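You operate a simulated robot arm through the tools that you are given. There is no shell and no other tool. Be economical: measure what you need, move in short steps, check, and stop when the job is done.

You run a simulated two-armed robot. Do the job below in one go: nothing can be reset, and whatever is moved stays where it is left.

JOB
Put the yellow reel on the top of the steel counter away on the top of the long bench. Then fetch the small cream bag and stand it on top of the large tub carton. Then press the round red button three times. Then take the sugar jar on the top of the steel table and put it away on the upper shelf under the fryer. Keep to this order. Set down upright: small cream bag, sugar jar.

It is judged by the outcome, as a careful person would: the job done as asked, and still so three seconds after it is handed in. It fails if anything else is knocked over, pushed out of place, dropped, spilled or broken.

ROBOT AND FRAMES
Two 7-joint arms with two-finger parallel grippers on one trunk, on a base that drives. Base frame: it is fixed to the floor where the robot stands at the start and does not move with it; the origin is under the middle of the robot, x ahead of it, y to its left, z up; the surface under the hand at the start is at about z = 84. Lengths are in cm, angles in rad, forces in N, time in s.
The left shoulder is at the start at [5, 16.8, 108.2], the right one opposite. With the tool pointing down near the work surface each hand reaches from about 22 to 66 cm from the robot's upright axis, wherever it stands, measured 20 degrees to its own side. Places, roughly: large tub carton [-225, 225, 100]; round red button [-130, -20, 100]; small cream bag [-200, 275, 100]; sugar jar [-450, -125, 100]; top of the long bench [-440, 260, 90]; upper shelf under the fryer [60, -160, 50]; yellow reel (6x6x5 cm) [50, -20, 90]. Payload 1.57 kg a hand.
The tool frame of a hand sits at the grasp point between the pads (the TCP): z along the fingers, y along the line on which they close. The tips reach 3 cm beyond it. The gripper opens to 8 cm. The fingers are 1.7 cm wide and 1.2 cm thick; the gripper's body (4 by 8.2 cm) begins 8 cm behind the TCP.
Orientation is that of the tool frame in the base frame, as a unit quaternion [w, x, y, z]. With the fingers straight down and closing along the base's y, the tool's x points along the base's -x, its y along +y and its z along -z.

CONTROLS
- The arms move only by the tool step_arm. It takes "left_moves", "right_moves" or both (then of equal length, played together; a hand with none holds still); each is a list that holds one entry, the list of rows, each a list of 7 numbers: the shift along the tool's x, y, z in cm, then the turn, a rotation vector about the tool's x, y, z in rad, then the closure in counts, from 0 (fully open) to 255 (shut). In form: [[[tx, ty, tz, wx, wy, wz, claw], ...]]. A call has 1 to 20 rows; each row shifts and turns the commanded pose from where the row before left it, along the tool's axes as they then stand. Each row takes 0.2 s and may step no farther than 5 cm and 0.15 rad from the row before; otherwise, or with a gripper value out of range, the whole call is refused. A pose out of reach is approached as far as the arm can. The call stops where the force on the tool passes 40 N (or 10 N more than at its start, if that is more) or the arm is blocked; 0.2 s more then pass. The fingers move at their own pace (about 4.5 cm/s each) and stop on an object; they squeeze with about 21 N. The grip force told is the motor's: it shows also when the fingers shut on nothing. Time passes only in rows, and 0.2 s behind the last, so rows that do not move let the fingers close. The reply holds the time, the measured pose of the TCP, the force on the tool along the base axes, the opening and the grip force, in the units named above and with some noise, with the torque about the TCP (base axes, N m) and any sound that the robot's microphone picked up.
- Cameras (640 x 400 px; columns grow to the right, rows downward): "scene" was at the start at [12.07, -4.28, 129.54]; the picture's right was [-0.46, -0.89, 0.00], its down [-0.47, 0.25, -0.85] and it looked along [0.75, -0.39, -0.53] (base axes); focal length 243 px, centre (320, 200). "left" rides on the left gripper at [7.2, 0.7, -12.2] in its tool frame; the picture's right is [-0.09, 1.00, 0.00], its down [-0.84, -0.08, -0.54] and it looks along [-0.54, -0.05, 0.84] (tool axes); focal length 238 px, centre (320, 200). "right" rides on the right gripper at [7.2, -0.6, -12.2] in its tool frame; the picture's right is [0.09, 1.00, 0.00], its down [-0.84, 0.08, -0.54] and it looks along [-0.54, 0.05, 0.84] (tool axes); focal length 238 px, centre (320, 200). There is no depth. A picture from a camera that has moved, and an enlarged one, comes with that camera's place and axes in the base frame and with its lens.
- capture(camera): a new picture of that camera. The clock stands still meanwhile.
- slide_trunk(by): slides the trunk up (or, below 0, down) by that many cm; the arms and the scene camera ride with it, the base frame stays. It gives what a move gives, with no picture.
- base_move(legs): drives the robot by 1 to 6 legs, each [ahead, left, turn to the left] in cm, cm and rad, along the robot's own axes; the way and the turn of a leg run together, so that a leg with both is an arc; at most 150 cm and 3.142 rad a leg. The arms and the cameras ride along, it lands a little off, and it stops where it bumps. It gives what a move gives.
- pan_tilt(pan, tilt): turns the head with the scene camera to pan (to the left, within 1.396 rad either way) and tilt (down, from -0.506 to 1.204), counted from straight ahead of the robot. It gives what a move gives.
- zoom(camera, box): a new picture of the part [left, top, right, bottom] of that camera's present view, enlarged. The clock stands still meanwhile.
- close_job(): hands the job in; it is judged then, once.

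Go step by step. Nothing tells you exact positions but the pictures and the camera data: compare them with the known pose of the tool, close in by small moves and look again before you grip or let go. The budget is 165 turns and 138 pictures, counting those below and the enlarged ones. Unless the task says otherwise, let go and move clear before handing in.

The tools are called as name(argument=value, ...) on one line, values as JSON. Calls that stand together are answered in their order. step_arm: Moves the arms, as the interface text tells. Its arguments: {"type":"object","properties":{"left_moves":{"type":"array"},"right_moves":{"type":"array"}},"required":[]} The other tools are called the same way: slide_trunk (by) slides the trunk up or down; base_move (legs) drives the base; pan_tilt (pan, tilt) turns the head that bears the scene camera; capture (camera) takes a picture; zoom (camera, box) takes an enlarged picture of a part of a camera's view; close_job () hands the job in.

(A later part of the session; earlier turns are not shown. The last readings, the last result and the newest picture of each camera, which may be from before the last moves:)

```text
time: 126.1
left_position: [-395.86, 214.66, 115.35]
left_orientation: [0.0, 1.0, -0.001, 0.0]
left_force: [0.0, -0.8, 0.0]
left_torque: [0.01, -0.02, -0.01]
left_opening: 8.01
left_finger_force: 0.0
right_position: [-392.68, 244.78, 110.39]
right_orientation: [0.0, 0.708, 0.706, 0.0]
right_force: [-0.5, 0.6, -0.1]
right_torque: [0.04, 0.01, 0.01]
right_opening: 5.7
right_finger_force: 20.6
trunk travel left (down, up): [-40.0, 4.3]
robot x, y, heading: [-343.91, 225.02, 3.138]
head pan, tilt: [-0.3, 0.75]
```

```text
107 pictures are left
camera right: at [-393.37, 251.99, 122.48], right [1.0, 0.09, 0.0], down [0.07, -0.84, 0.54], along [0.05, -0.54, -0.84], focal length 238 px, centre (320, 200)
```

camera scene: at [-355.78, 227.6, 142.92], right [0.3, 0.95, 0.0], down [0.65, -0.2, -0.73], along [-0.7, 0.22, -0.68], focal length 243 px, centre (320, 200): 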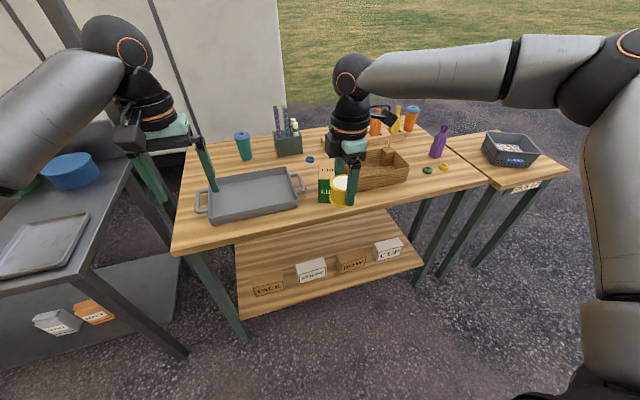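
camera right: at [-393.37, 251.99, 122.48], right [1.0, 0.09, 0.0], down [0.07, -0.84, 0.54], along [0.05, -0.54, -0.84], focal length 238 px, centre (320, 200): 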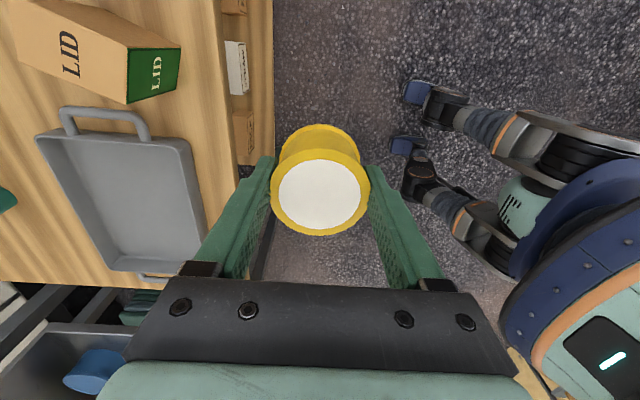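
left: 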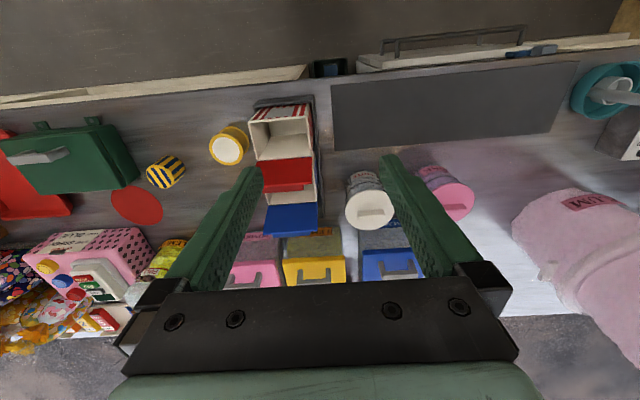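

Free space on the bench is at its front right, beside the basket near the small rings. I move the base right, turn the hand so it closes along y, and look closer.

base_move(legs=[[0, -40, 0]])

step_arm(right_moves=[[[0, 0, 0, 0, 0, 0.1428, 255], [0, 0, 0, 0, 0, 0.1428, 255], [0, 0, 0, 0, 0, 0.1428, 255], [0, 0, 0, 0, 0, 0.1428, 255], [0, 0, 0, 0, 0, 0.1428, 255], [0, 0, 0, 0, 0, 0.1428, 255], [0, 0, 0, 0, 0, 0.1428, 255], [0, 0, 0, 0, 0, 0.1428, 255], [0, 0, 0, 0, 0, 0.1428, 255], [0, 0, 0, 0, 0, 0.1428, 255], [0, 0, 0, 0, 0, 0.1428, 255]]])

capture(camera="scene")

capture(camera="right")

```text
time: 130.1
left_position: [-395.75, 254.52, 115.35]
left_orientation: [0.0, 1.0, -0.002, -0.001]
left_force: [-0.2, -0.2, 0.1]
left_torque: [0.0, -0.02, -0.04]
left_opening: 7.99
left_finger_force: 0.0
right_position: [-392.44, 284.48, 110.3]
right_orientation: [0.0, 0.71, 0.705, 0.0]
right_force: [-0.6, -0.2, -1.2]
right_torque: [0.02, 0.0, 0.02]
right_opening: 5.7
right_finger_force: 20.7
trunk travel left (down, up): [-40.0, 4.3]
robot x, y, heading: [-343.63, 264.74, 3.137]
head pan, tilt: [-0.3, 0.75]
```

```text
time: 132.5
left_position: [-395.64, 254.4, 115.31]
left_orientation: [0.0, 1.0, -0.001, 0.0]
left_force: [0.2, -0.1, -0.1]
left_torque: [0.03, -0.01, -0.02]
left_opening: 8.01
left_finger_force: 0.2
right_position: [-392.53, 284.61, 110.26]
right_orientation: [-0.001, 1.0, -0.005, 0.0]
right_force: [0.5, -0.3, -0.3]
right_torque: [-0.01, 0.01, 0.01]
right_opening: 5.71
right_finger_force: 20.6
trunk travel left (down, up): [-40.0, 4.3]
robot x, y, heading: [-344.23, 265.39, 3.132]
head pan, tilt: [-0.3, 0.75]
```

```text
106 pictures are left
camera scene: at [-355.61, 267.36, 142.91], right [0.3, 0.95, 0.0], down [0.65, -0.21, -0.73], along [-0.7, 0.22, -0.68], focal length 243 px, centre (320, 200)
```

scene: 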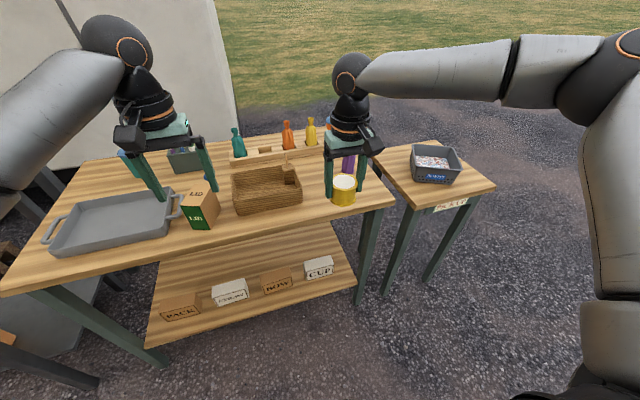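

```text
105 pictures are left
camera right: at [-385.38, 285.23, 122.47], right [0.08, -1.0, 0.0], down [-0.84, -0.07, 0.54], along [-0.54, -0.04, -0.84], focal length 238 px, centre (320, 200)
```

right: 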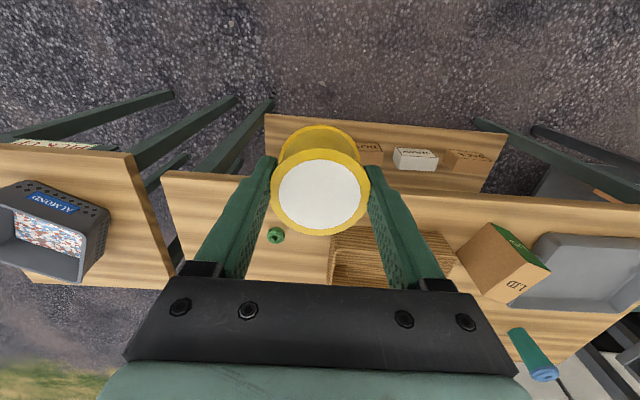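

base_move(legs=[[14, -2, 0.009]])

capture(camera="right")

```text
time: 133.8
left_position: [-409.27, 255.9, 115.28]
left_orientation: [0.0, 1.0, 0.004, 0.0]
left_force: [-0.2, -0.4, -1.1]
left_torque: [-0.03, -0.03, 0.0]
left_opening: 7.96
left_finger_force: 0.2
right_position: [-406.57, 286.01, 110.31]
right_orientation: [0.001, 1.0, 0.002, 0.0]
right_force: [-0.9, -0.5, -1.3]
right_torque: [0.0, -0.02, -0.01]
right_opening: 5.69
right_finger_force: 20.9
trunk travel left (down, up): [-40.0, 4.3]
robot x, y, heading: [-357.26, 266.83, -3.138]
head pan, tilt: [-0.3, 0.75]
```

```text
104 pictures are left
camera right: at [-399.32, 286.83, 122.44], right [0.1, -1.0, 0.0], down [-0.84, -0.08, 0.54], along [-0.54, -0.05, -0.84], focal length 238 px, centre (320, 200)
```

right: 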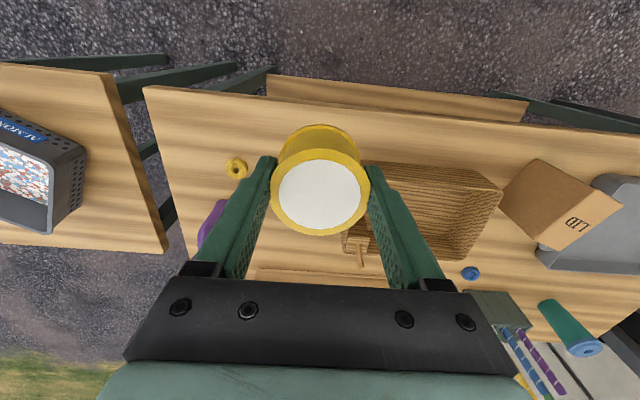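

step_arm(right_moves=[[[-1.7, -0.8, 0, 0, 0, 0, 255], [-1.7, -0.7, 3, 0, 0, 0, 255], [0, 0, 3, 0, 0, 0, 255], [0, 0, 3, 0, 0, 0, 255], [0, 0, 2, 0, 0, 0, 255]]])

capture(camera="right")

zoom(camera="scene", box=[220, 100, 420, 260])

```text
time: 135.0
left_position: [-409.27, 256.01, 115.33]
left_orientation: [0.0, 1.0, 0.004, 0.0]
left_force: [0.1, -0.5, 0.4]
left_torque: [0.01, 0.01, -0.01]
left_opening: 8.0
left_finger_force: 0.2
right_position: [-407.75, 289.12, 100.1]
right_orientation: [0.001, 1.0, 0.002, -0.002]
right_force: [-0.3, 0.2, 0.0]
right_torque: [-0.01, -0.01, 0.0]
right_opening: 5.71
right_finger_force: 21.3
right hand out of reach, approached as far as the arm can: row 2, 3, 4, 5
trunk travel left (down, up): [-40.0, 4.3]
robot x, y, heading: [-357.47, 266.99, -3.138]
head pan, tilt: [-0.3, 0.75]
```

```text
103 pictures are left
camera right: at [-400.59, 290.04, 112.25], right [0.1, -1.0, 0.0], down [-0.83, -0.08, 0.54], along [-0.54, -0.05, -0.84], focal length 238 px, centre (320, 200)
```

right: 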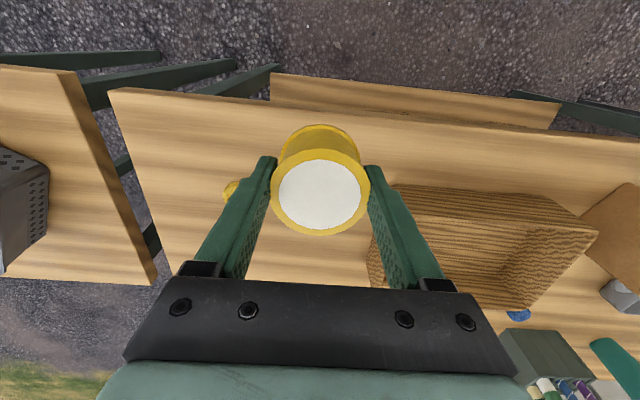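

```text
2.50 times, centred on (320, 180) of scene
camera zoom: at [-369.29, 269.22, 142.91], right [0.29, 0.96, 0.0], down [0.65, -0.2, -0.73], along [-0.7, 0.21, -0.68], focal length 606 px, centre (320, 250)
```

zoom: 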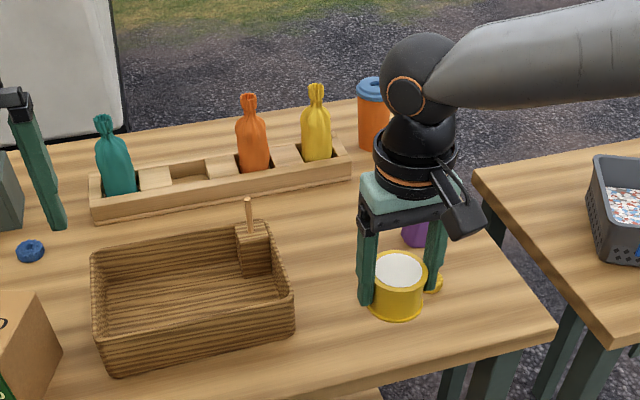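

Comparing two views, the bench top is at z ≈ 85 and its front edge at x ≈ -407. The spot (-412.5, 287.5) is clear of the basket and the rings. I bring the hand there with the base and the trunk.

base_move(legs=[[4.8, 1.5, 0]])

slide_trunk(by=-7.5)

capture(camera="right")

zoom(camera="scene", box=[220, 100, 420, 260])

```text
time: 136.0
left_position: [-414.23, 254.39, 115.33]
left_orientation: [-0.001, 1.0, 0.003, 0.0]
left_force: [-0.2, -0.3, -0.3]
left_torque: [-0.02, -0.04, -0.03]
left_opening: 8.01
left_finger_force: 0.1
right_position: [-412.76, 287.59, 100.17]
right_orientation: [0.001, 1.0, 0.003, -0.001]
right_force: [-0.8, 0.4, -0.1]
right_torque: [0.02, 0.02, -0.01]
right_opening: 5.7
right_finger_force: 21.1
trunk travel left (down, up): [-40.0, 4.3]
robot x, y, heading: [-362.34, 265.13, -3.135]
head pan, tilt: [-0.3, 0.75]
```

```text
time: 137.1
left_position: [-414.08, 254.45, 107.81]
left_orientation: [0.0, 1.0, 0.003, -0.001]
left_force: [-0.1, -0.3, 0.4]
left_torque: [-0.01, 0.03, 0.03]
left_opening: 8.01
left_finger_force: 0.1
right_position: [-412.68, 287.62, 92.57]
right_orientation: [0.001, 1.0, 0.003, -0.002]
right_force: [0.5, -0.3, -1.5]
right_torque: [0.0, 0.0, -0.01]
right_opening: 5.7
right_finger_force: 21.2
trunk travel left (down, up): [-32.5, 11.8]
robot x, y, heading: [-362.45, 265.41, -3.134]
head pan, tilt: [-0.3, 0.75]
```

```text
101 pictures are left
camera right: at [-405.5, 288.46, 104.8], right [0.1, -1.0, 0.0], down [-0.83, -0.08, 0.55], along [-0.54, -0.05, -0.84], focal length 238 px, centre (320, 200)
```

right: 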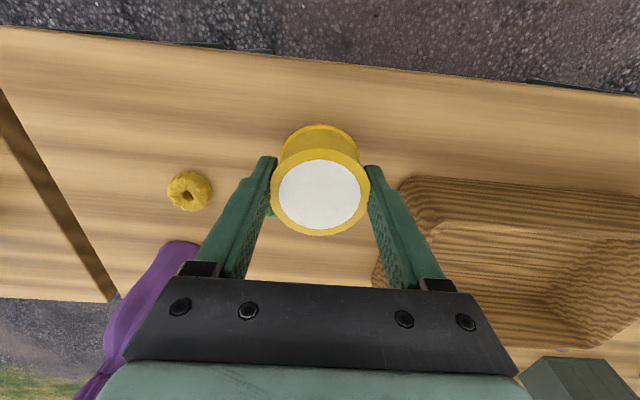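

```text
2.50 times, centred on (320, 180) of scene
camera zoom: at [-374.17, 267.67, 135.42], right [0.29, 0.96, 0.0], down [0.65, -0.2, -0.73], along [-0.7, 0.21, -0.68], focal length 606 px, centre (320, 250)
```

zoom: 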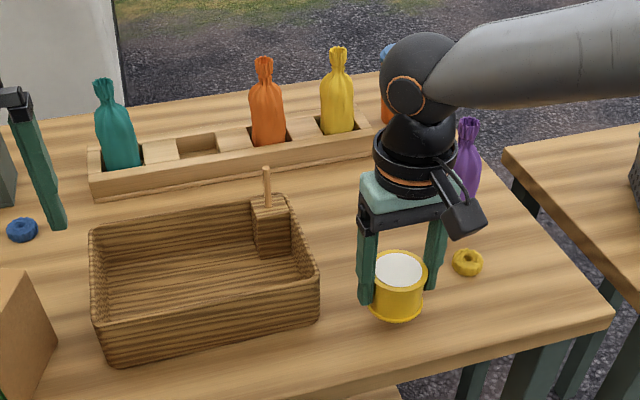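

slide_trunk(by=-2.2)

slide_trunk(by=-0.6)

zoom(camera="scene", box=[290, 150, 390, 230])

```text
time: 137.8
left_position: [-414.14, 254.26, 105.57]
left_orientation: [-0.001, 1.0, 0.003, -0.001]
left_force: [-0.3, -0.9, 0.0]
left_torque: [0.0, -0.03, 0.01]
left_opening: 8.0
left_finger_force: 0.1
right_position: [-412.63, 287.72, 90.57]
right_orientation: [0.001, 1.0, 0.003, -0.002]
right_force: [-0.5, 0.8, -0.7]
right_torque: [0.0, 0.04, 0.0]
right_opening: 5.72
right_finger_force: 20.6
trunk travel left (down, up): [-30.3, 14.0]
robot x, y, heading: [-362.44, 265.56, -3.14]
head pan, tilt: [-0.3, 0.75]
```

```text
time: 138.3
left_position: [-414.0, 254.41, 105.15]
left_orientation: [0.0, 1.0, 0.004, -0.002]
left_force: [0.0, -0.1, 0.2]
left_torque: [-0.01, -0.01, 0.01]
left_opening: 8.02
left_finger_force: 0.1
right_position: [-412.68, 287.56, 90.22]
right_orientation: [0.001, 1.0, 0.001, -0.006]
right_force: [1.8, 2.9, 19.4]
right_torque: [0.25, -0.29, -0.01]
right_opening: 5.74
right_finger_force: 20.8
trunk travel left (down, up): [-29.7, 14.6]
robot x, y, heading: [-362.18, 265.52, -3.141]
head pan, tilt: [-0.3, 0.75]
```

```text
5.00 times, centred on (340, 190) of scene
camera zoom: at [-374.0, 267.64, 132.67], right [0.29, 0.96, 0.0], down [0.65, -0.2, -0.73], along [-0.7, 0.21, -0.68], focal length 1213 px, centre (220, 250)
```

zoom: 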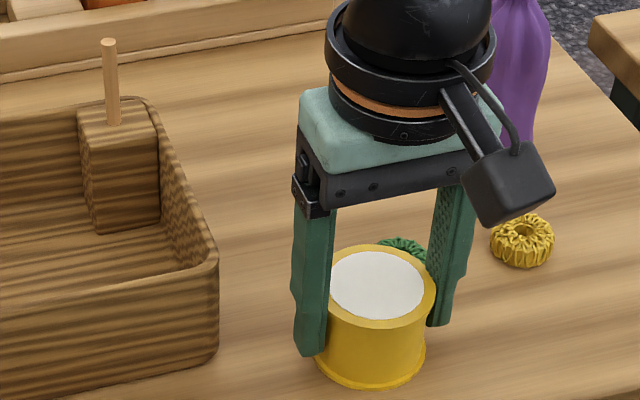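

The reel is standing on the bench. I ease off, open the fingers a little and lift away.

slide_trunk(by=0.3)

step_arm(right_moves=[[[0, 0, 0, 0, 0, 0, 30], [0, 0, 0, 0, 0, 0, 30], [0, 0, 0, 0, 0, 0, 30]]])

slide_trunk(by=14)

capture(camera="right")

```text
time: 138.8
left_position: [-414.1, 254.28, 105.29]
left_orientation: [0.0, 1.0, 0.004, -0.001]
left_force: [-0.7, 0.6, 0.1]
left_torque: [0.02, -0.01, 0.01]
left_opening: 7.99
left_finger_force: 0.0
right_position: [-412.75, 287.64, 90.21]
right_orientation: [0.002, 1.0, 0.003, -0.003]
right_force: [-2.7, 1.9, 12.0]
right_torque: [0.17, 0.13, -0.02]
right_opening: 5.69
right_finger_force: 21.2
trunk travel left (down, up): [-30.0, 14.3]
robot x, y, heading: [-362.25, 265.59, -3.137]
head pan, tilt: [-0.3, 0.75]
```

```text
time: 139.6
left_position: [-414.08, 254.31, 105.39]
left_orientation: [0.001, 1.0, 0.003, 0.0]
left_force: [-0.5, 0.8, 0.6]
left_torque: [0.01, 0.01, -0.04]
left_opening: 7.98
left_finger_force: 0.0
right_position: [-412.65, 287.7, 90.11]
right_orientation: [0.0, 1.0, 0.003, -0.002]
right_force: [-0.1, 0.7, 6.7]
right_torque: [0.29, -0.04, 0.03]
right_opening: 7.12
right_finger_force: 0.5
trunk travel left (down, up): [-30.0, 14.3]
robot x, y, heading: [-362.41, 265.51, -3.138]
head pan, tilt: [-0.3, 0.75]
```

```text
time: 141.3
left_position: [-414.08, 254.13, 119.33]
left_orientation: [0.0, 1.0, 0.003, -0.001]
left_force: [0.4, 0.4, -0.5]
left_torque: [0.03, -0.02, -0.02]
left_opening: 7.99
left_finger_force: 0.0
right_position: [-412.73, 287.7, 104.16]
right_orientation: [0.001, 1.0, 0.002, -0.001]
right_force: [0.0, 0.2, -0.1]
right_torque: [0.02, -0.02, 0.03]
right_opening: 7.08
right_finger_force: 0.0
trunk travel left (down, up): [-44.0, 0.3]
robot x, y, heading: [-362.51, 265.26, -3.139]
head pan, tilt: [-0.3, 0.75]
```

```text
98 pictures are left
camera right: at [-405.52, 288.47, 116.28], right [0.1, -1.0, 0.0], down [-0.83, -0.08, 0.54], along [-0.54, -0.05, -0.84], focal length 238 px, centre (320, 200)
```

right: 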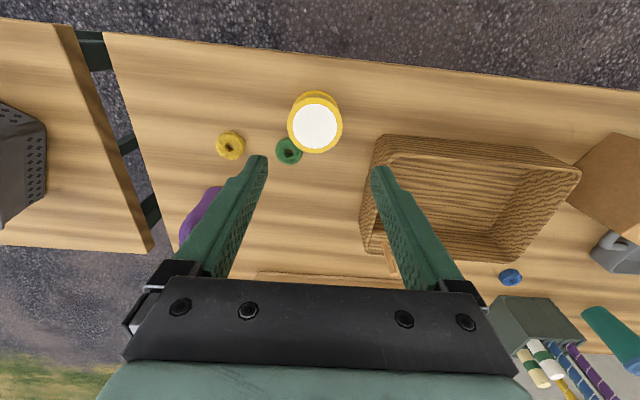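

The reel stands well on the bench. I back off and turn to the table with the tub carton.

base_move(legs=[[-40, 0, 0], [0, 0, -1.5708], [0, 0, -1.5708]])

pan_tilt(pan=0, tilt=0.45)

capture(camera="scene")

```text
time: 151.5
left_position: [-270.74, 275.05, 119.33]
left_orientation: [0.001, 0.012, 1.0, 0.0]
left_force: [-0.6, 0.6, 0.8]
left_torque: [-0.01, 0.07, -0.03]
left_opening: 7.98
left_finger_force: 0.0
right_position: [-273.24, 241.71, 104.13]
right_orientation: [0.002, 0.014, 1.0, 0.0]
right_force: [0.6, 0.3, 0.8]
right_torque: [0.01, 0.03, 0.0]
right_opening: 7.06
right_finger_force: 0.1
trunk travel left (down, up): [-44.0, 0.3]
robot x, y, heading: [-322.7, 265.41, -0.027]
head pan, tilt: [-0.3, 0.75]
```

```text
time: 152.3
left_position: [-270.66, 275.01, 119.49]
left_orientation: [0.001, 0.013, 1.0, 0.0]
left_force: [-0.3, -0.2, -0.4]
left_torque: [0.0, 0.03, 0.0]
left_opening: 8.01
left_finger_force: 0.1
right_position: [-273.19, 241.74, 104.14]
right_orientation: [0.002, 0.014, 1.0, 0.0]
right_force: [0.4, 0.6, 0.2]
right_torque: [-0.03, 0.01, 0.01]
right_opening: 7.06
right_finger_force: 0.1
trunk travel left (down, up): [-44.0, 0.3]
robot x, y, heading: [-322.67, 265.37, -0.033]
head pan, tilt: [0.0, 0.45]
```

```text
97 pictures are left
camera scene: at [-309.43, 265.07, 149.55], right [-0.03, -1.0, 0.0], down [-0.44, 0.01, -0.9], along [0.9, -0.03, -0.44], focal length 243 px, centre (320, 200)
```

scene: 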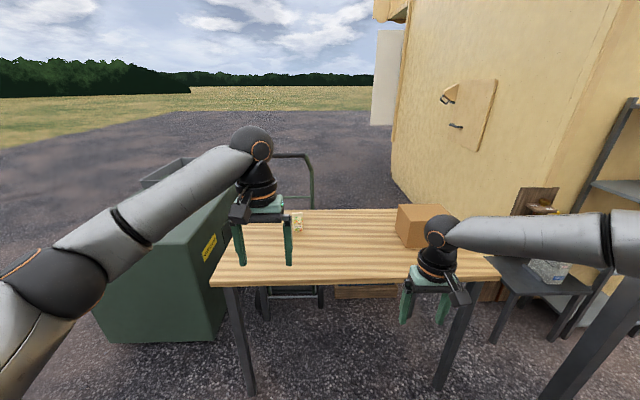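

base_move(legs=[[25, -5, 0.03]])

pan_tilt(pan=0, tilt=0.6)

capture(camera="scene")

capture(camera="left")

```text
time: 154.1
left_position: [-246.6, 271.43, 119.2]
left_orientation: [0.0, -0.003, 1.0, 0.0]
left_force: [0.4, -0.2, 0.0]
left_torque: [0.01, 0.01, 0.0]
left_opening: 7.99
left_finger_force: 0.0
right_position: [-248.09, 237.96, 104.12]
right_orientation: [0.003, -0.002, 1.0, 0.001]
right_force: [0.4, 0.1, -0.9]
right_torque: [0.01, 0.0, -0.02]
right_opening: 7.09
right_finger_force: 0.1
trunk travel left (down, up): [-44.0, 0.3]
robot x, y, heading: [-298.39, 259.96, 0.003]
head pan, tilt: [0.0, 0.45]
```

```text
time: 154.8
left_position: [-246.86, 271.31, 119.25]
left_orientation: [0.001, -0.004, 1.0, 0.0]
left_force: [-0.3, 0.4, 0.5]
left_torque: [0.02, 0.03, -0.01]
left_opening: 7.97
left_finger_force: 0.1
right_position: [-248.13, 237.95, 104.28]
right_orientation: [0.002, -0.002, 1.0, 0.001]
right_force: [0.4, -0.4, -0.2]
right_torque: [-0.01, 0.0, -0.02]
right_opening: 7.07
right_finger_force: 0.0
trunk travel left (down, up): [-44.0, 0.3]
robot x, y, heading: [-298.75, 260.23, 0.008]
head pan, tilt: [0.0, 0.6]
```

```text
96 pictures are left
camera scene: at [-285.53, 260.22, 148.21], right [0.01, -1.0, 0.0], down [-0.56, 0.0, -0.83], along [0.83, 0.0, -0.56], focal length 243 px, centre (320, 200)
```

scene: 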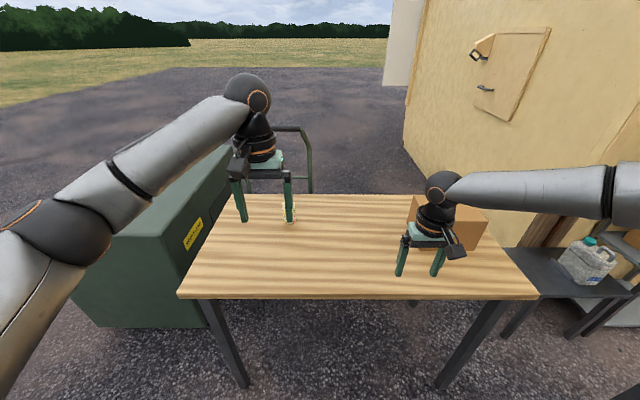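

```text
95 pictures are left
camera left: at [-254.11, 272.03, 131.43], right [0.09, 1.0, 0.0], down [0.84, -0.07, 0.54], along [0.54, -0.05, -0.84], focal length 238 px, centre (320, 200)
```

left: 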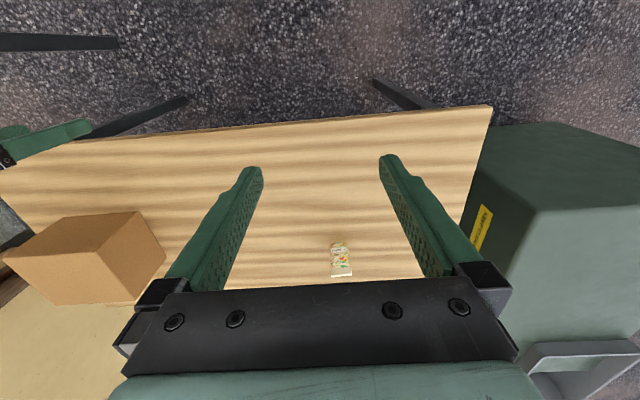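

The cream bag is near (-207, 273) and the carton near (-225, 225); the table edge is at x ≈ -242. I raise the right hand out of the way, lower the trunk and move closer.

step_arm(right_moves=[[[2, 2, -4, 0, 0, 0, 30], [2, 2, -4, 0, 0, 0, 30], [2, 2, -4, 0, 0, 0, 30], [2, 0, -4, 0, 0, 0, 30], [2, 0, -4, 0, 0, 0, 30], [2, 0, -4, 0, 0, 0, 30]]])

base_move(legs=[[18, -9, 0]])

slide_trunk(by=-12)

capture(camera="scene")

capture(camera="left")

```text
time: 156.2
left_position: [-246.83, 271.36, 119.39]
left_orientation: [0.001, -0.003, 1.0, 0.0]
left_force: [-0.5, -0.5, -0.7]
left_torque: [0.01, -0.04, -0.04]
left_opening: 7.99
left_finger_force: 0.1
right_position: [-260.64, 244.09, 128.25]
right_orientation: [0.002, -0.003, 1.0, 0.001]
right_force: [-0.5, -0.7, -0.5]
right_torque: [0.01, 0.0, 0.0]
right_opening: 7.06
right_finger_force: 0.1
trunk travel left (down, up): [-44.0, 0.3]
robot x, y, heading: [-298.5, 260.22, 0.001]
head pan, tilt: [0.0, 0.6]
```

```text
time: 157.8
left_position: [-228.21, 262.42, 119.36]
left_orientation: [0.0, -0.003, 1.0, 0.0]
left_force: [0.6, -0.1, -0.1]
left_torque: [0.01, 0.01, 0.01]
left_opening: 8.0
left_finger_force: 0.0
right_position: [-241.92, 235.23, 128.17]
right_orientation: [0.002, -0.002, 1.0, 0.001]
right_force: [0.4, -0.1, 0.0]
right_torque: [0.03, 0.03, -0.03]
right_opening: 7.05
right_finger_force: 0.1
trunk travel left (down, up): [-44.0, 0.3]
robot x, y, heading: [-280.19, 251.12, 0.003]
head pan, tilt: [0.0, 0.6]
```

```text
time: 159.3
left_position: [-228.28, 262.51, 107.27]
left_orientation: [0.001, -0.003, 1.0, 0.0]
left_force: [0.5, -0.2, -0.2]
left_torque: [-0.02, 0.02, -0.02]
left_opening: 7.99
left_finger_force: 0.1
right_position: [-241.93, 235.18, 116.12]
right_orientation: [0.002, -0.002, 1.0, 0.001]
right_force: [0.0, -0.6, 0.0]
right_torque: [-0.01, -0.01, -0.02]
right_opening: 7.05
right_finger_force: 0.0
trunk travel left (down, up): [-32.0, 12.3]
robot x, y, heading: [-280.13, 251.34, 0.003]
head pan, tilt: [0.0, 0.6]
```

```text
94 pictures are left
camera scene: at [-267.07, 251.36, 136.21], right [0.0, -1.0, 0.0], down [-0.56, 0.0, -0.83], along [0.83, 0.0, -0.56], focal length 243 px, centre (320, 200)
```

scene: 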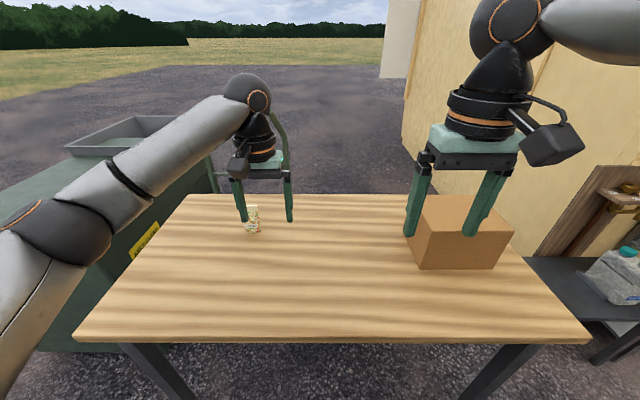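

```text
93 pictures are left
camera left: at [-235.63, 263.11, 119.44], right [0.09, 1.0, 0.0], down [0.84, -0.07, 0.54], along [0.54, -0.05, -0.84], focal length 238 px, centre (320, 200)
```

left: 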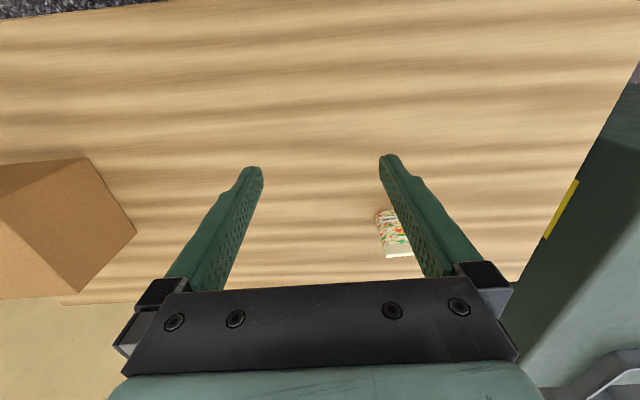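

The bag stands at about (-208.3, 273), roughly 5 wide and 10 tall; the carton top is at z ≈ 96.6 around (-215, 217). I move closer and tilt the left hand forward to reach the bag.

base_move(legs=[[8, 0, 0]])

step_arm(left_moves=[[[0, 0, 0, 0, -0.15, 0, 0], [0, 0, 0, 0, -0.15, 0, 0], [0, 0, 0, 0, -0.15, 0, 0], [0, 0, 0, 0, -0.15, 0, 0], [-0.35, 2.6, 2.45, 0, 0, 0, 0], [-0.35, 2.6, 2.45, 0, 0, 0, 0], [-0.35, 2.6, 2.45, 0, 0, 0, 0], [-0.35, 2.5, 2.45, 0, 0, 0, 0]]])

capture(camera="left")

capture(camera="scene")

```text
time: 160.4
left_position: [-220.49, 262.41, 107.32]
left_orientation: [-0.001, -0.002, 1.0, 0.0]
left_force: [0.0, 0.4, 0.1]
left_torque: [-0.02, 0.0, 0.01]
left_opening: 7.99
left_finger_force: 0.0
right_position: [-234.03, 235.38, 116.18]
right_orientation: [0.002, -0.002, 1.0, 0.0]
right_force: [0.5, -0.1, 0.5]
right_torque: [-0.05, 0.03, -0.03]
right_opening: 7.07
right_finger_force: 0.0
trunk travel left (down, up): [-32.0, 12.3]
robot x, y, heading: [-272.29, 251.75, 0.005]
head pan, tilt: [0.0, 0.6]
```

```text
time: 162.2
left_position: [-213.84, 272.89, 99.81]
left_orientation: [0.297, -0.004, 0.955, 0.001]
left_force: [0.6, 0.7, 0.2]
left_torque: [0.0, 0.02, 0.01]
left_opening: 7.98
left_finger_force: 0.0
right_position: [-233.99, 235.32, 116.23]
right_orientation: [0.002, 0.0, 1.0, 0.001]
right_force: [0.2, -0.2, 0.4]
right_torque: [0.02, 0.02, 0.03]
right_opening: 7.04
right_finger_force: 0.1
trunk travel left (down, up): [-32.0, 12.3]
robot x, y, heading: [-272.15, 251.24, 0.002]
head pan, tilt: [0.0, 0.6]
```

```text
92 pictures are left
camera left: at [-226.87, 273.58, 105.76], right [0.07, 1.0, 0.05], down [0.38, -0.08, 0.92], along [0.92, -0.05, -0.39], focal length 238 px, centre (320, 200)
```

left: 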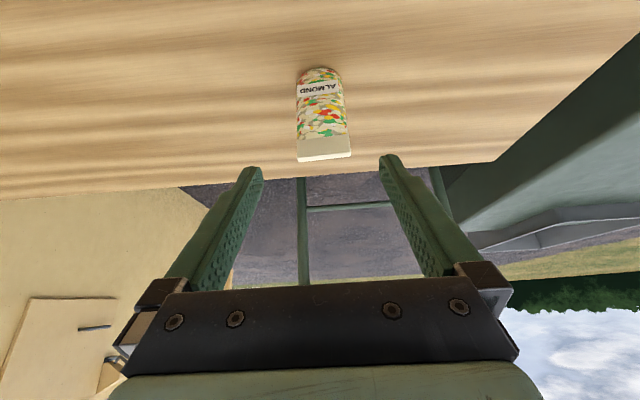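

```text
91 pictures are left
camera scene: at [-259.14, 251.41, 136.2], right [0.0, -1.0, 0.0], down [-0.57, 0.0, -0.82], along [0.82, 0.0, -0.57], focal length 243 px, centre (320, 200)
```

scene: 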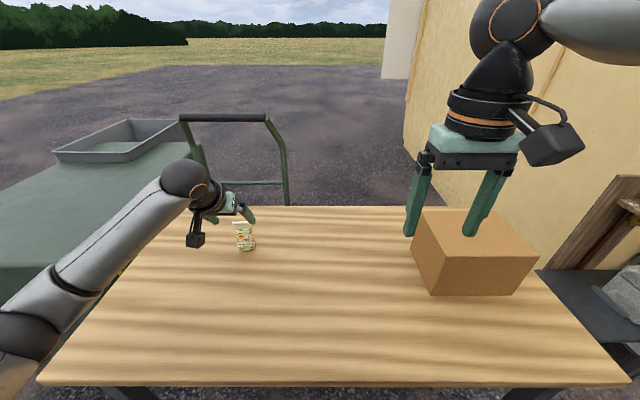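

step_arm(left_moves=[[[0.26, 0.05, 2.95, 0, 0, 0, 0], [0.26, 0.05, 2.95, 0, 0, 0, 0], [0.26, 0.05, 2.95, 0, 0, 0, 0], [0.26, 0.05, 2.95, 0, 0, 0, 0]]])

capture(camera="left")

zoom(camera="scene", box=[170, 180, 320, 280])

```text
time: 163.2
left_position: [-207.9, 273.18, 89.4]
left_orientation: [0.296, -0.002, 0.955, 0.0]
left_force: [0.4, 0.3, 0.3]
left_torque: [0.0, 0.01, -0.01]
left_opening: 8.01
left_finger_force: 0.0
right_position: [-234.01, 235.18, 116.19]
right_orientation: [0.002, -0.001, 1.0, 0.002]
right_force: [0.5, 0.0, 0.1]
right_torque: [-0.03, 0.01, 0.0]
right_opening: 7.08
right_finger_force: 0.1
trunk travel left (down, up): [-32.0, 12.3]
robot x, y, heading: [-272.38, 251.53, 0.009]
head pan, tilt: [0.0, 0.6]
```

```text
90 pictures are left
camera left: at [-220.85, 273.74, 95.38], right [0.07, 1.0, 0.05], down [0.38, -0.08, 0.92], along [0.92, -0.04, -0.39], focal length 238 px, centre (320, 200)
```

left: 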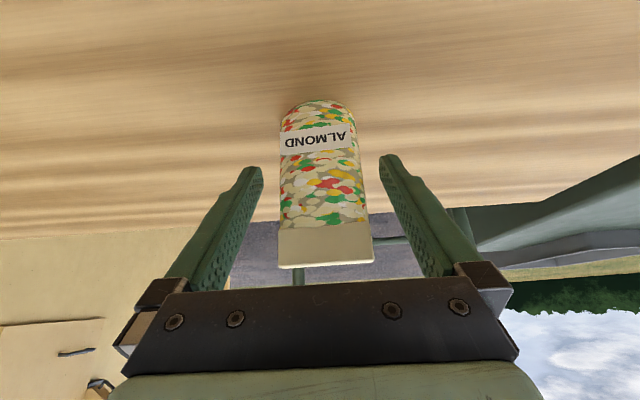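

```text
4.00 times, centred on (245, 230) of scene
camera zoom: at [-259.13, 251.38, 136.2], right [0.0, -1.0, 0.0], down [-0.57, 0.0, -0.82], along [0.82, 0.0, -0.57], focal length 970 px, centre (620, 80)
```

zoom: 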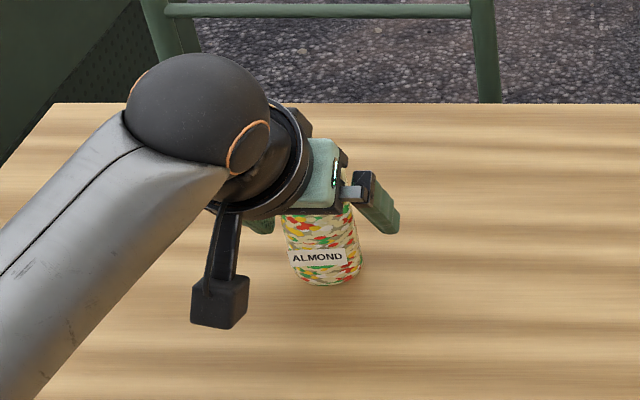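

step_arm(left_moves=[[[0, 0, 0, 0, 0, 0, 255], [0, 0, 0, 0, 0, 0, 255], [0, 0, 0, 0, 0, 0, 255], [0, 0, 0, 0, 0, 0, 255]]])

capture(camera="left")

```text
time: 164.2
left_position: [-207.97, 273.12, 89.48]
left_orientation: [0.296, -0.003, 0.955, 0.001]
left_force: [-0.2, 0.0, 0.3]
left_torque: [-0.03, 0.01, 0.03]
left_opening: 4.9
left_finger_force: 21.5
right_position: [-234.21, 235.16, 116.3]
right_orientation: [0.002, -0.001, 1.0, 0.001]
right_force: [0.2, 0.3, 0.0]
right_torque: [0.01, 0.0, -0.04]
right_opening: 7.07
right_finger_force: 0.1
trunk travel left (down, up): [-32.0, 12.3]
robot x, y, heading: [-272.19, 251.61, 0.003]
head pan, tilt: [0.0, 0.6]
```

```text
88 pictures are left
camera left: at [-220.88, 273.71, 95.41], right [0.07, 1.0, 0.05], down [0.38, -0.08, 0.92], along [0.92, -0.05, -0.39], focal length 238 px, centre (320, 200)
```

left: 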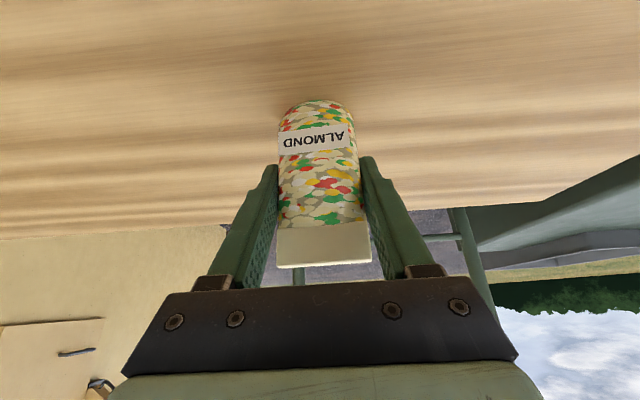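

The bag is held. I lift it and bring the right hand back and aside.

step_arm(left_moves=[[[-2.5, 0, -3.65, 0, 0, 0, 255], [-2.5, 0, -3.65, 0, 0, 0, 255], [-2.5, 0, -3.65, 0, 0, 0, 255], [-2.5, 0, -3.65, 0, 0, 0, 255], [-2.5, 0, -3.65, 0, 0, 0, 255]]], right_moves=[[[2, -3, -2, 0, 0, 0, 30], [2, -3, -2, 0, 0, 0, 30], [2, -3, -2, 0, 0, 0, 30], [2, -3, -2, 0, 0, 0, 30], [2, -2, -2, 0, 0, 0, 30]]])

base_move(legs=[[0, -14, 0]])

capture(camera="scene")

pan_tilt(pan=-1.2, tilt=0.4)

capture(camera="scene")

```text
time: 165.4
left_position: [-208.05, 273.24, 112.11]
left_orientation: [0.295, -0.003, 0.955, 0.001]
left_force: [0.1, -0.5, -1.4]
left_torque: [0.0, 0.04, 0.0]
left_opening: 4.89
left_finger_force: 20.9
right_position: [-244.11, 221.33, 126.24]
right_orientation: [0.002, -0.002, 1.0, 0.001]
right_force: [0.4, -0.7, -0.1]
right_torque: [0.0, -0.01, 0.03]
right_opening: 7.08
right_finger_force: 0.0
trunk travel left (down, up): [-32.0, 12.3]
robot x, y, heading: [-272.13, 251.85, 0.003]
head pan, tilt: [0.0, 0.6]
```

```text
time: 167.3
left_position: [-207.92, 259.19, 111.97]
left_orientation: [0.295, -0.002, 0.955, 0.001]
left_force: [0.4, 0.2, -0.1]
left_torque: [0.0, -0.05, 0.0]
left_opening: 4.9
left_finger_force: 21.0
right_position: [-244.04, 207.39, 126.06]
right_orientation: [0.002, -0.001, 1.0, 0.001]
right_force: [0.7, -0.6, -1.2]
right_torque: [0.0, -0.02, -0.02]
right_opening: 7.06
right_finger_force: 0.1
trunk travel left (down, up): [-32.0, 12.3]
robot x, y, heading: [-272.35, 237.6, 0.002]
head pan, tilt: [0.0, 0.6]
```

```text
87 pictures are left
camera scene: at [-259.11, 237.43, 136.2], right [0.0, -1.0, 0.0], down [-0.56, 0.0, -0.83], along [0.83, 0.0, -0.56], focal length 243 px, centre (320, 200)
```

scene: 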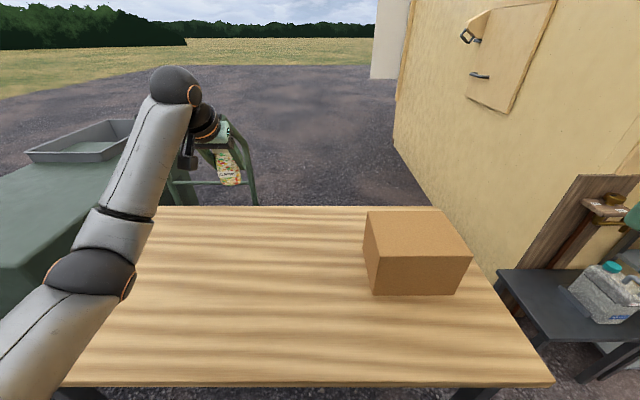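

```text
time: 168.7
left_position: [-208.0, 259.25, 111.98]
left_orientation: [0.295, -0.001, 0.955, 0.0]
left_force: [-0.5, -0.3, -0.3]
left_torque: [0.02, -0.02, 0.0]
left_opening: 4.91
left_finger_force: 20.9
right_position: [-243.94, 207.46, 126.14]
right_orientation: [0.002, 0.0, 1.0, 0.001]
right_force: [-0.3, 0.4, -0.9]
right_torque: [0.02, -0.02, -0.03]
right_opening: 7.05
right_finger_force: 0.1
trunk travel left (down, up): [-32.0, 12.3]
robot x, y, heading: [-271.94, 237.68, -0.0]
head pan, tilt: [-1.201, 0.4]
```

```text
86 pictures are left
camera scene: at [-264.58, 228.82, 138.02], right [-0.93, -0.36, 0.0], down [-0.14, 0.36, -0.92], along [0.34, -0.86, -0.39], focal length 243 px, centre (320, 200)
```

scene: 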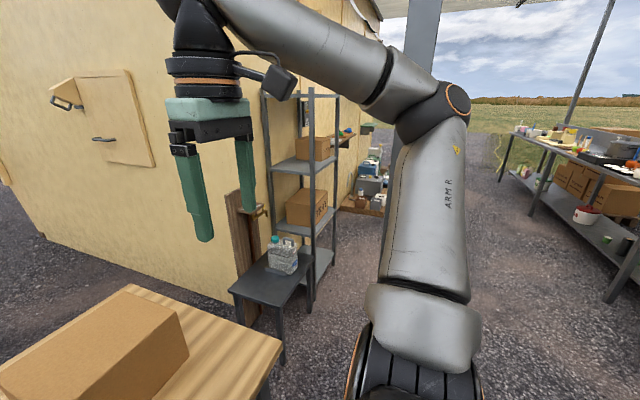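

The carton's top spans x -222.5 to -205.7, y 204.5 to 224.5, at z ≈ 96.6. I carry the bag over it while the right hand backs off further.

step_arm(left_moves=[[[0.64, -4.5, -0.44, 0, 0, 0, 255], [0.64, -4.5, -0.44, 0, 0, 0, 255], [0.64, -4.5, -0.44, 0, 0, 0, 255], [0.64, -4.5, -0.44, 0, 0, 0, 255], [0.64, -4.5, -0.44, 0, 0, 0, 255], [0.64, -4.5, -0.44, 0, 0, 0, 255], [0.64, -4.5, -0.44, 0, 0, 0, 255], [0.64, -4.5, -0.44, 0, 0, 0, 255]]], right_moves=[[[1.5, 0, -1, 0, 0, 0, 30], [1.5, 0, -1, 0, 0, 0, 30], [1.5, 0, -1, 0, 0, 0, 30], [1.5, 0, -1, 0, 0, 0, 30], [1.5, 0, -1, 0, 0, 0, 30], [1, 0, -1, 0, 0, 0, 30], [1, 0, -1, 0, 0, 0, 30], [1, 0, -1, 0, 0, 0, 30]]])

pan_tilt(pan=-0.2, tilt=0.6)

capture(camera="scene")

capture(camera="left")

```text
time: 170.5
left_position: [-213.72, 225.62, 111.99]
left_orientation: [0.295, -0.003, 0.955, -0.001]
left_force: [0.4, -0.1, -0.9]
left_torque: [-0.02, -0.01, -0.05]
left_opening: 4.89
left_finger_force: 20.6
left hand out of reach, approached as far as the arm can: row 8
right_position: [-253.32, 208.11, 131.11]
right_orientation: [0.002, -0.001, 1.0, 0.001]
right_force: [0.9, 0.0, -0.4]
right_torque: [-0.02, -0.01, -0.02]
right_opening: 7.05
right_finger_force: 0.0
right hand out of reach, approached as far as the arm can: row 6, 7, 8
trunk travel left (down, up): [-32.0, 12.3]
robot x, y, heading: [-271.8, 237.52, 0.0]
head pan, tilt: [-1.201, 0.4]
```

```text
time: 171.7
left_position: [-213.7, 225.65, 112.14]
left_orientation: [0.295, -0.002, 0.955, 0.0]
left_force: [0.5, 0.1, -0.5]
left_torque: [0.0, 0.04, 0.0]
left_opening: 4.88
left_finger_force: 21.2
right_position: [-253.33, 208.05, 131.18]
right_orientation: [0.003, -0.001, 1.0, 0.001]
right_force: [-0.5, 0.2, 0.3]
right_torque: [0.01, 0.02, 0.0]
right_opening: 7.05
right_finger_force: 0.0
trunk travel left (down, up): [-32.0, 12.3]
robot x, y, heading: [-271.78, 237.61, 0.002]
head pan, tilt: [-0.201, 0.6]
```

```text
85 pictures are left
camera scene: at [-259.28, 235.7, 136.2], right [-0.2, -0.98, 0.0], down [-0.55, 0.11, -0.83], along [0.81, -0.16, -0.56], focal length 243 px, centre (320, 200)
```

scene: 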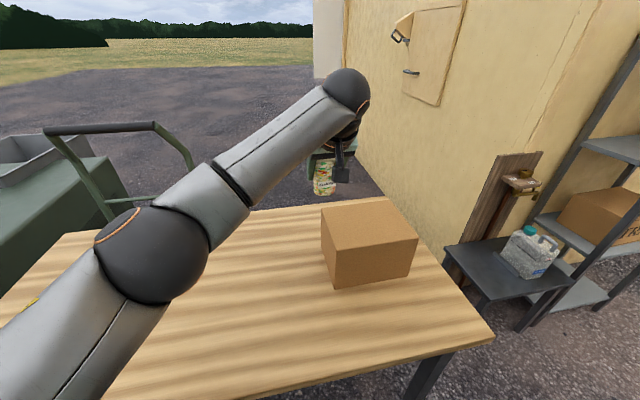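

```text
84 pictures are left
camera left: at [-226.75, 226.22, 117.93], right [0.07, 1.0, 0.05], down [0.38, -0.08, 0.92], along [0.92, -0.05, -0.39], focal length 238 px, centre (320, 200)
```

left: 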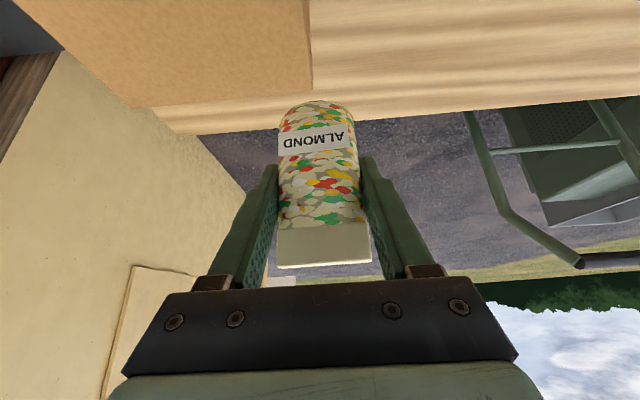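

base_move(legs=[[1, 0, -0.15]])

capture(camera="left")

capture(camera="scene")

```text
time: 172.8
left_position: [-215.22, 217.0, 111.97]
left_orientation: [0.295, 0.07, 0.953, -0.022]
left_force: [0.3, 0.0, -1.3]
left_torque: [0.03, -0.03, 0.02]
left_opening: 4.91
left_finger_force: 21.5
right_position: [-256.89, 205.53, 131.2]
right_orientation: [0.003, 0.075, 0.997, 0.0]
right_force: [0.3, -0.7, 0.4]
right_torque: [0.0, 0.01, -0.02]
right_opening: 7.07
right_finger_force: 0.1
trunk travel left (down, up): [-32.0, 12.3]
robot x, y, heading: [-270.94, 237.56, -0.147]
head pan, tilt: [-0.201, 0.6]
```

```text
83 pictures are left
camera left: at [-227.97, 219.46, 117.93], right [0.22, 0.97, 0.05], down [0.37, -0.13, 0.92], along [0.9, -0.18, -0.39], focal length 238 px, centre (320, 200)
```

left: 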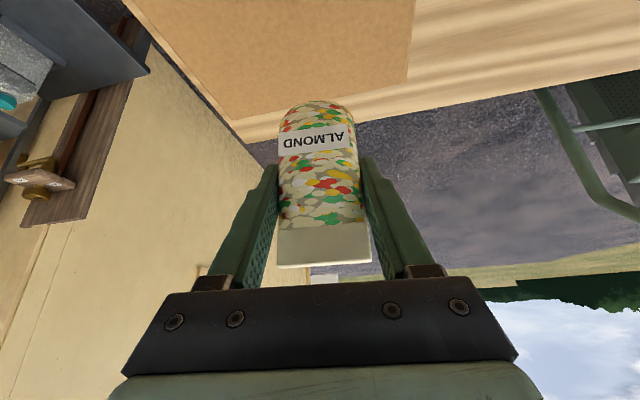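

```text
82 pictures are left
camera scene: at [-258.69, 233.74, 136.2], right [-0.34, -0.94, 0.0], down [-0.53, 0.19, -0.83], along [0.78, -0.28, -0.56], focal length 243 px, centre (320, 200)
```

scene: 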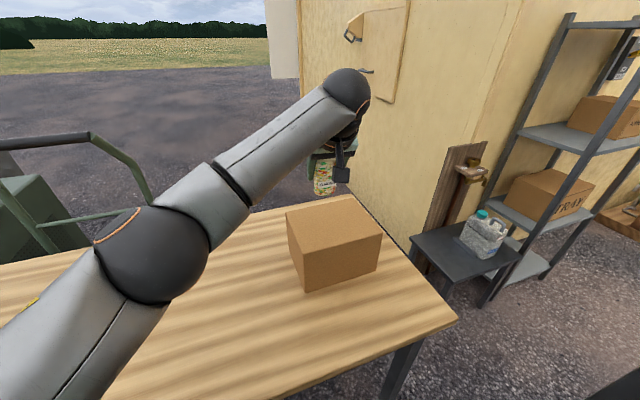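

slide_trunk(by=-9)

slide_trunk(by=-0.5)

capture(camera="left")

zoom(camera="scene", box=[250, 110, 410, 250])

```text
time: 174.0
left_position: [-215.29, 216.93, 103.47]
left_orientation: [0.3, 0.07, 0.951, -0.024]
left_force: [3.5, -1.5, 19.7]
left_torque: [0.1, -0.03, -0.07]
left_opening: 4.89
left_finger_force: 21.4
right_position: [-257.11, 205.53, 122.3]
right_orientation: [0.004, 0.075, 0.997, 0.001]
right_force: [0.2, -0.6, -0.5]
right_torque: [0.0, 0.03, 0.0]
right_opening: 7.08
right_finger_force: 0.1
trunk travel left (down, up): [-23.0, 21.3]
robot x, y, heading: [-271.18, 237.57, -0.147]
head pan, tilt: [-0.201, 0.6]
```

```text
time: 174.6
left_position: [-215.18, 217.02, 102.64]
left_orientation: [0.295, 0.069, 0.953, -0.021]
left_force: [1.4, -0.1, 16.1]
left_torque: [0.19, -0.08, -0.01]
left_opening: 4.86
left_finger_force: 20.8
right_position: [-257.08, 205.54, 121.71]
right_orientation: [0.004, 0.074, 0.997, 0.0]
right_force: [0.2, -1.0, -0.2]
right_torque: [-0.02, -0.02, 0.0]
right_opening: 7.05
right_finger_force: 0.1
trunk travel left (down, up): [-22.5, 21.8]
robot x, y, heading: [-271.25, 237.82, -0.148]
head pan, tilt: [-0.201, 0.6]
```

```text
81 pictures are left
camera left: at [-228.09, 219.52, 108.53], right [0.22, 0.97, 0.05], down [0.37, -0.13, 0.92], along [0.9, -0.18, -0.39], focal length 238 px, centre (320, 200)
```

left: 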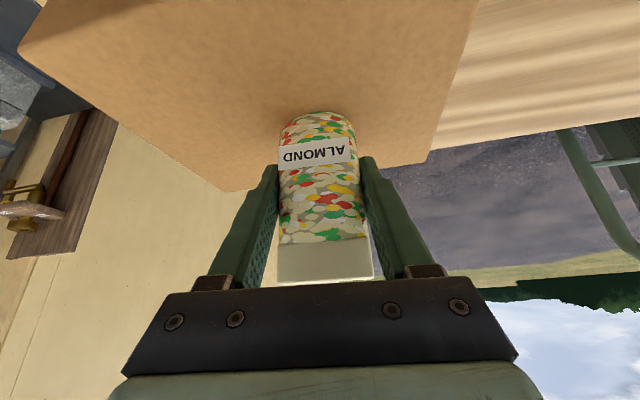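

```text
2.86 times, centred on (330, 180) of scene
camera zoom: at [-258.82, 233.81, 126.71], right [-0.34, -0.94, 0.0], down [-0.53, 0.19, -0.83], along [0.78, -0.28, -0.56], focal length 693 px, centre (291, 257)
```

zoom: 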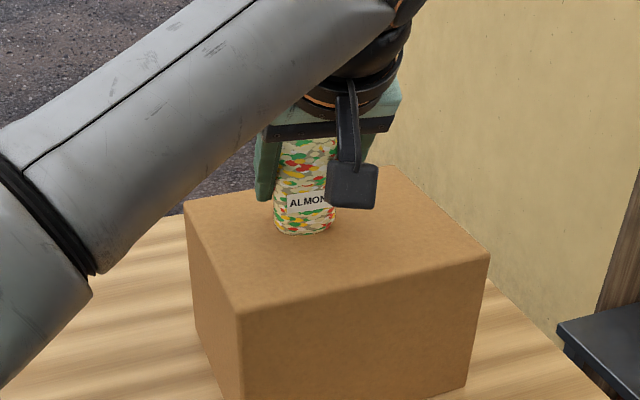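

slide_trunk(by=0.2)

step_arm(left_moves=[[[0, 0, 0, 0, 0, 0, 100], [0, 0, 0, 0, 0, 0, 60], [0, 0, 0, 0, 0, 0, 30], [0, 0, 0, 0, 0, 0, 10], [0, 0, 0, 0, 0, 0, 10]]])

capture(camera="left")

```text
time: 175.1
left_position: [-215.29, 216.87, 102.65]
left_orientation: [0.294, 0.068, 0.953, -0.02]
left_force: [-1.3, -0.1, 5.3]
left_torque: [-0.06, -0.02, 0.06]
left_opening: 4.87
left_finger_force: 21.2
right_position: [-257.02, 205.5, 121.98]
right_orientation: [0.004, 0.074, 0.997, 0.001]
right_force: [0.2, -0.1, -0.4]
right_torque: [0.02, 0.01, 0.03]
right_opening: 7.06
right_finger_force: 0.0
trunk travel left (down, up): [-22.7, 21.6]
robot x, y, heading: [-271.05, 237.78, -0.152]
head pan, tilt: [-0.201, 0.6]
```

```text
time: 176.3
left_position: [-215.27, 216.96, 102.64]
left_orientation: [0.294, 0.069, 0.953, -0.021]
left_force: [0.2, -0.2, 0.8]
left_torque: [0.03, 0.0, 0.03]
left_opening: 7.71
left_finger_force: 0.2
right_position: [-256.96, 205.45, 121.93]
right_orientation: [0.002, 0.074, 0.997, 0.001]
right_force: [0.5, -0.1, 0.5]
right_torque: [-0.01, -0.01, 0.01]
right_opening: 7.09
right_finger_force: 0.1
trunk travel left (down, up): [-22.7, 21.6]
robot x, y, heading: [-271.04, 237.47, -0.147]
head pan, tilt: [-0.201, 0.6]
```

```text
79 pictures are left
camera left: at [-227.97, 219.49, 108.64], right [0.22, 0.97, 0.05], down [0.37, -0.13, 0.92], along [0.9, -0.18, -0.39], focal length 238 px, centre (320, 200)
```

left: 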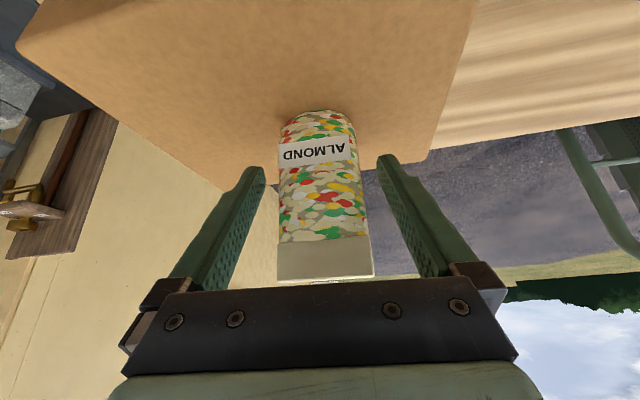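

The bag stands free on the carton. I withdraw along the finger direction.

step_arm(left_moves=[[[0, 0, -3, 0, 0, 0, 10], [0, 0, -4, 0, 0, 0, 10], [0, 0, -4, 0, 0, 0, 10], [0, 0, -4, 0, 0, 0, 10], [0, 0, -4, 0, 0, 0, 10]]])

capture(camera="scene")

```text
time: 177.5
left_position: [-225.92, 218.53, 118.59]
left_orientation: [0.295, 0.07, 0.953, -0.022]
left_force: [-0.1, 0.2, 1.2]
left_torque: [0.03, -0.02, 0.02]
left_opening: 7.68
left_finger_force: 0.0
right_position: [-257.04, 205.47, 121.87]
right_orientation: [0.004, 0.074, 0.997, 0.001]
right_force: [0.0, -0.5, 0.2]
right_torque: [0.03, 0.0, 0.01]
right_opening: 7.06
right_finger_force: 0.0
trunk travel left (down, up): [-22.7, 21.6]
robot x, y, heading: [-270.96, 237.67, -0.15]
head pan, tilt: [-0.201, 0.6]
```

```text
78 pictures are left
camera scene: at [-258.74, 233.77, 126.9], right [-0.34, -0.94, 0.0], down [-0.53, 0.19, -0.83], along [0.78, -0.28, -0.56], focal length 243 px, centre (320, 200)
```

scene: 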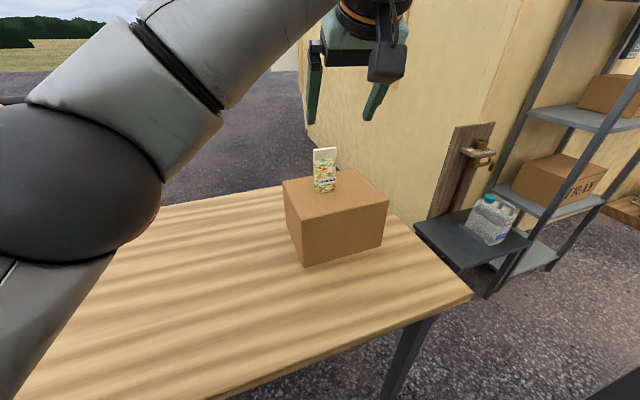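

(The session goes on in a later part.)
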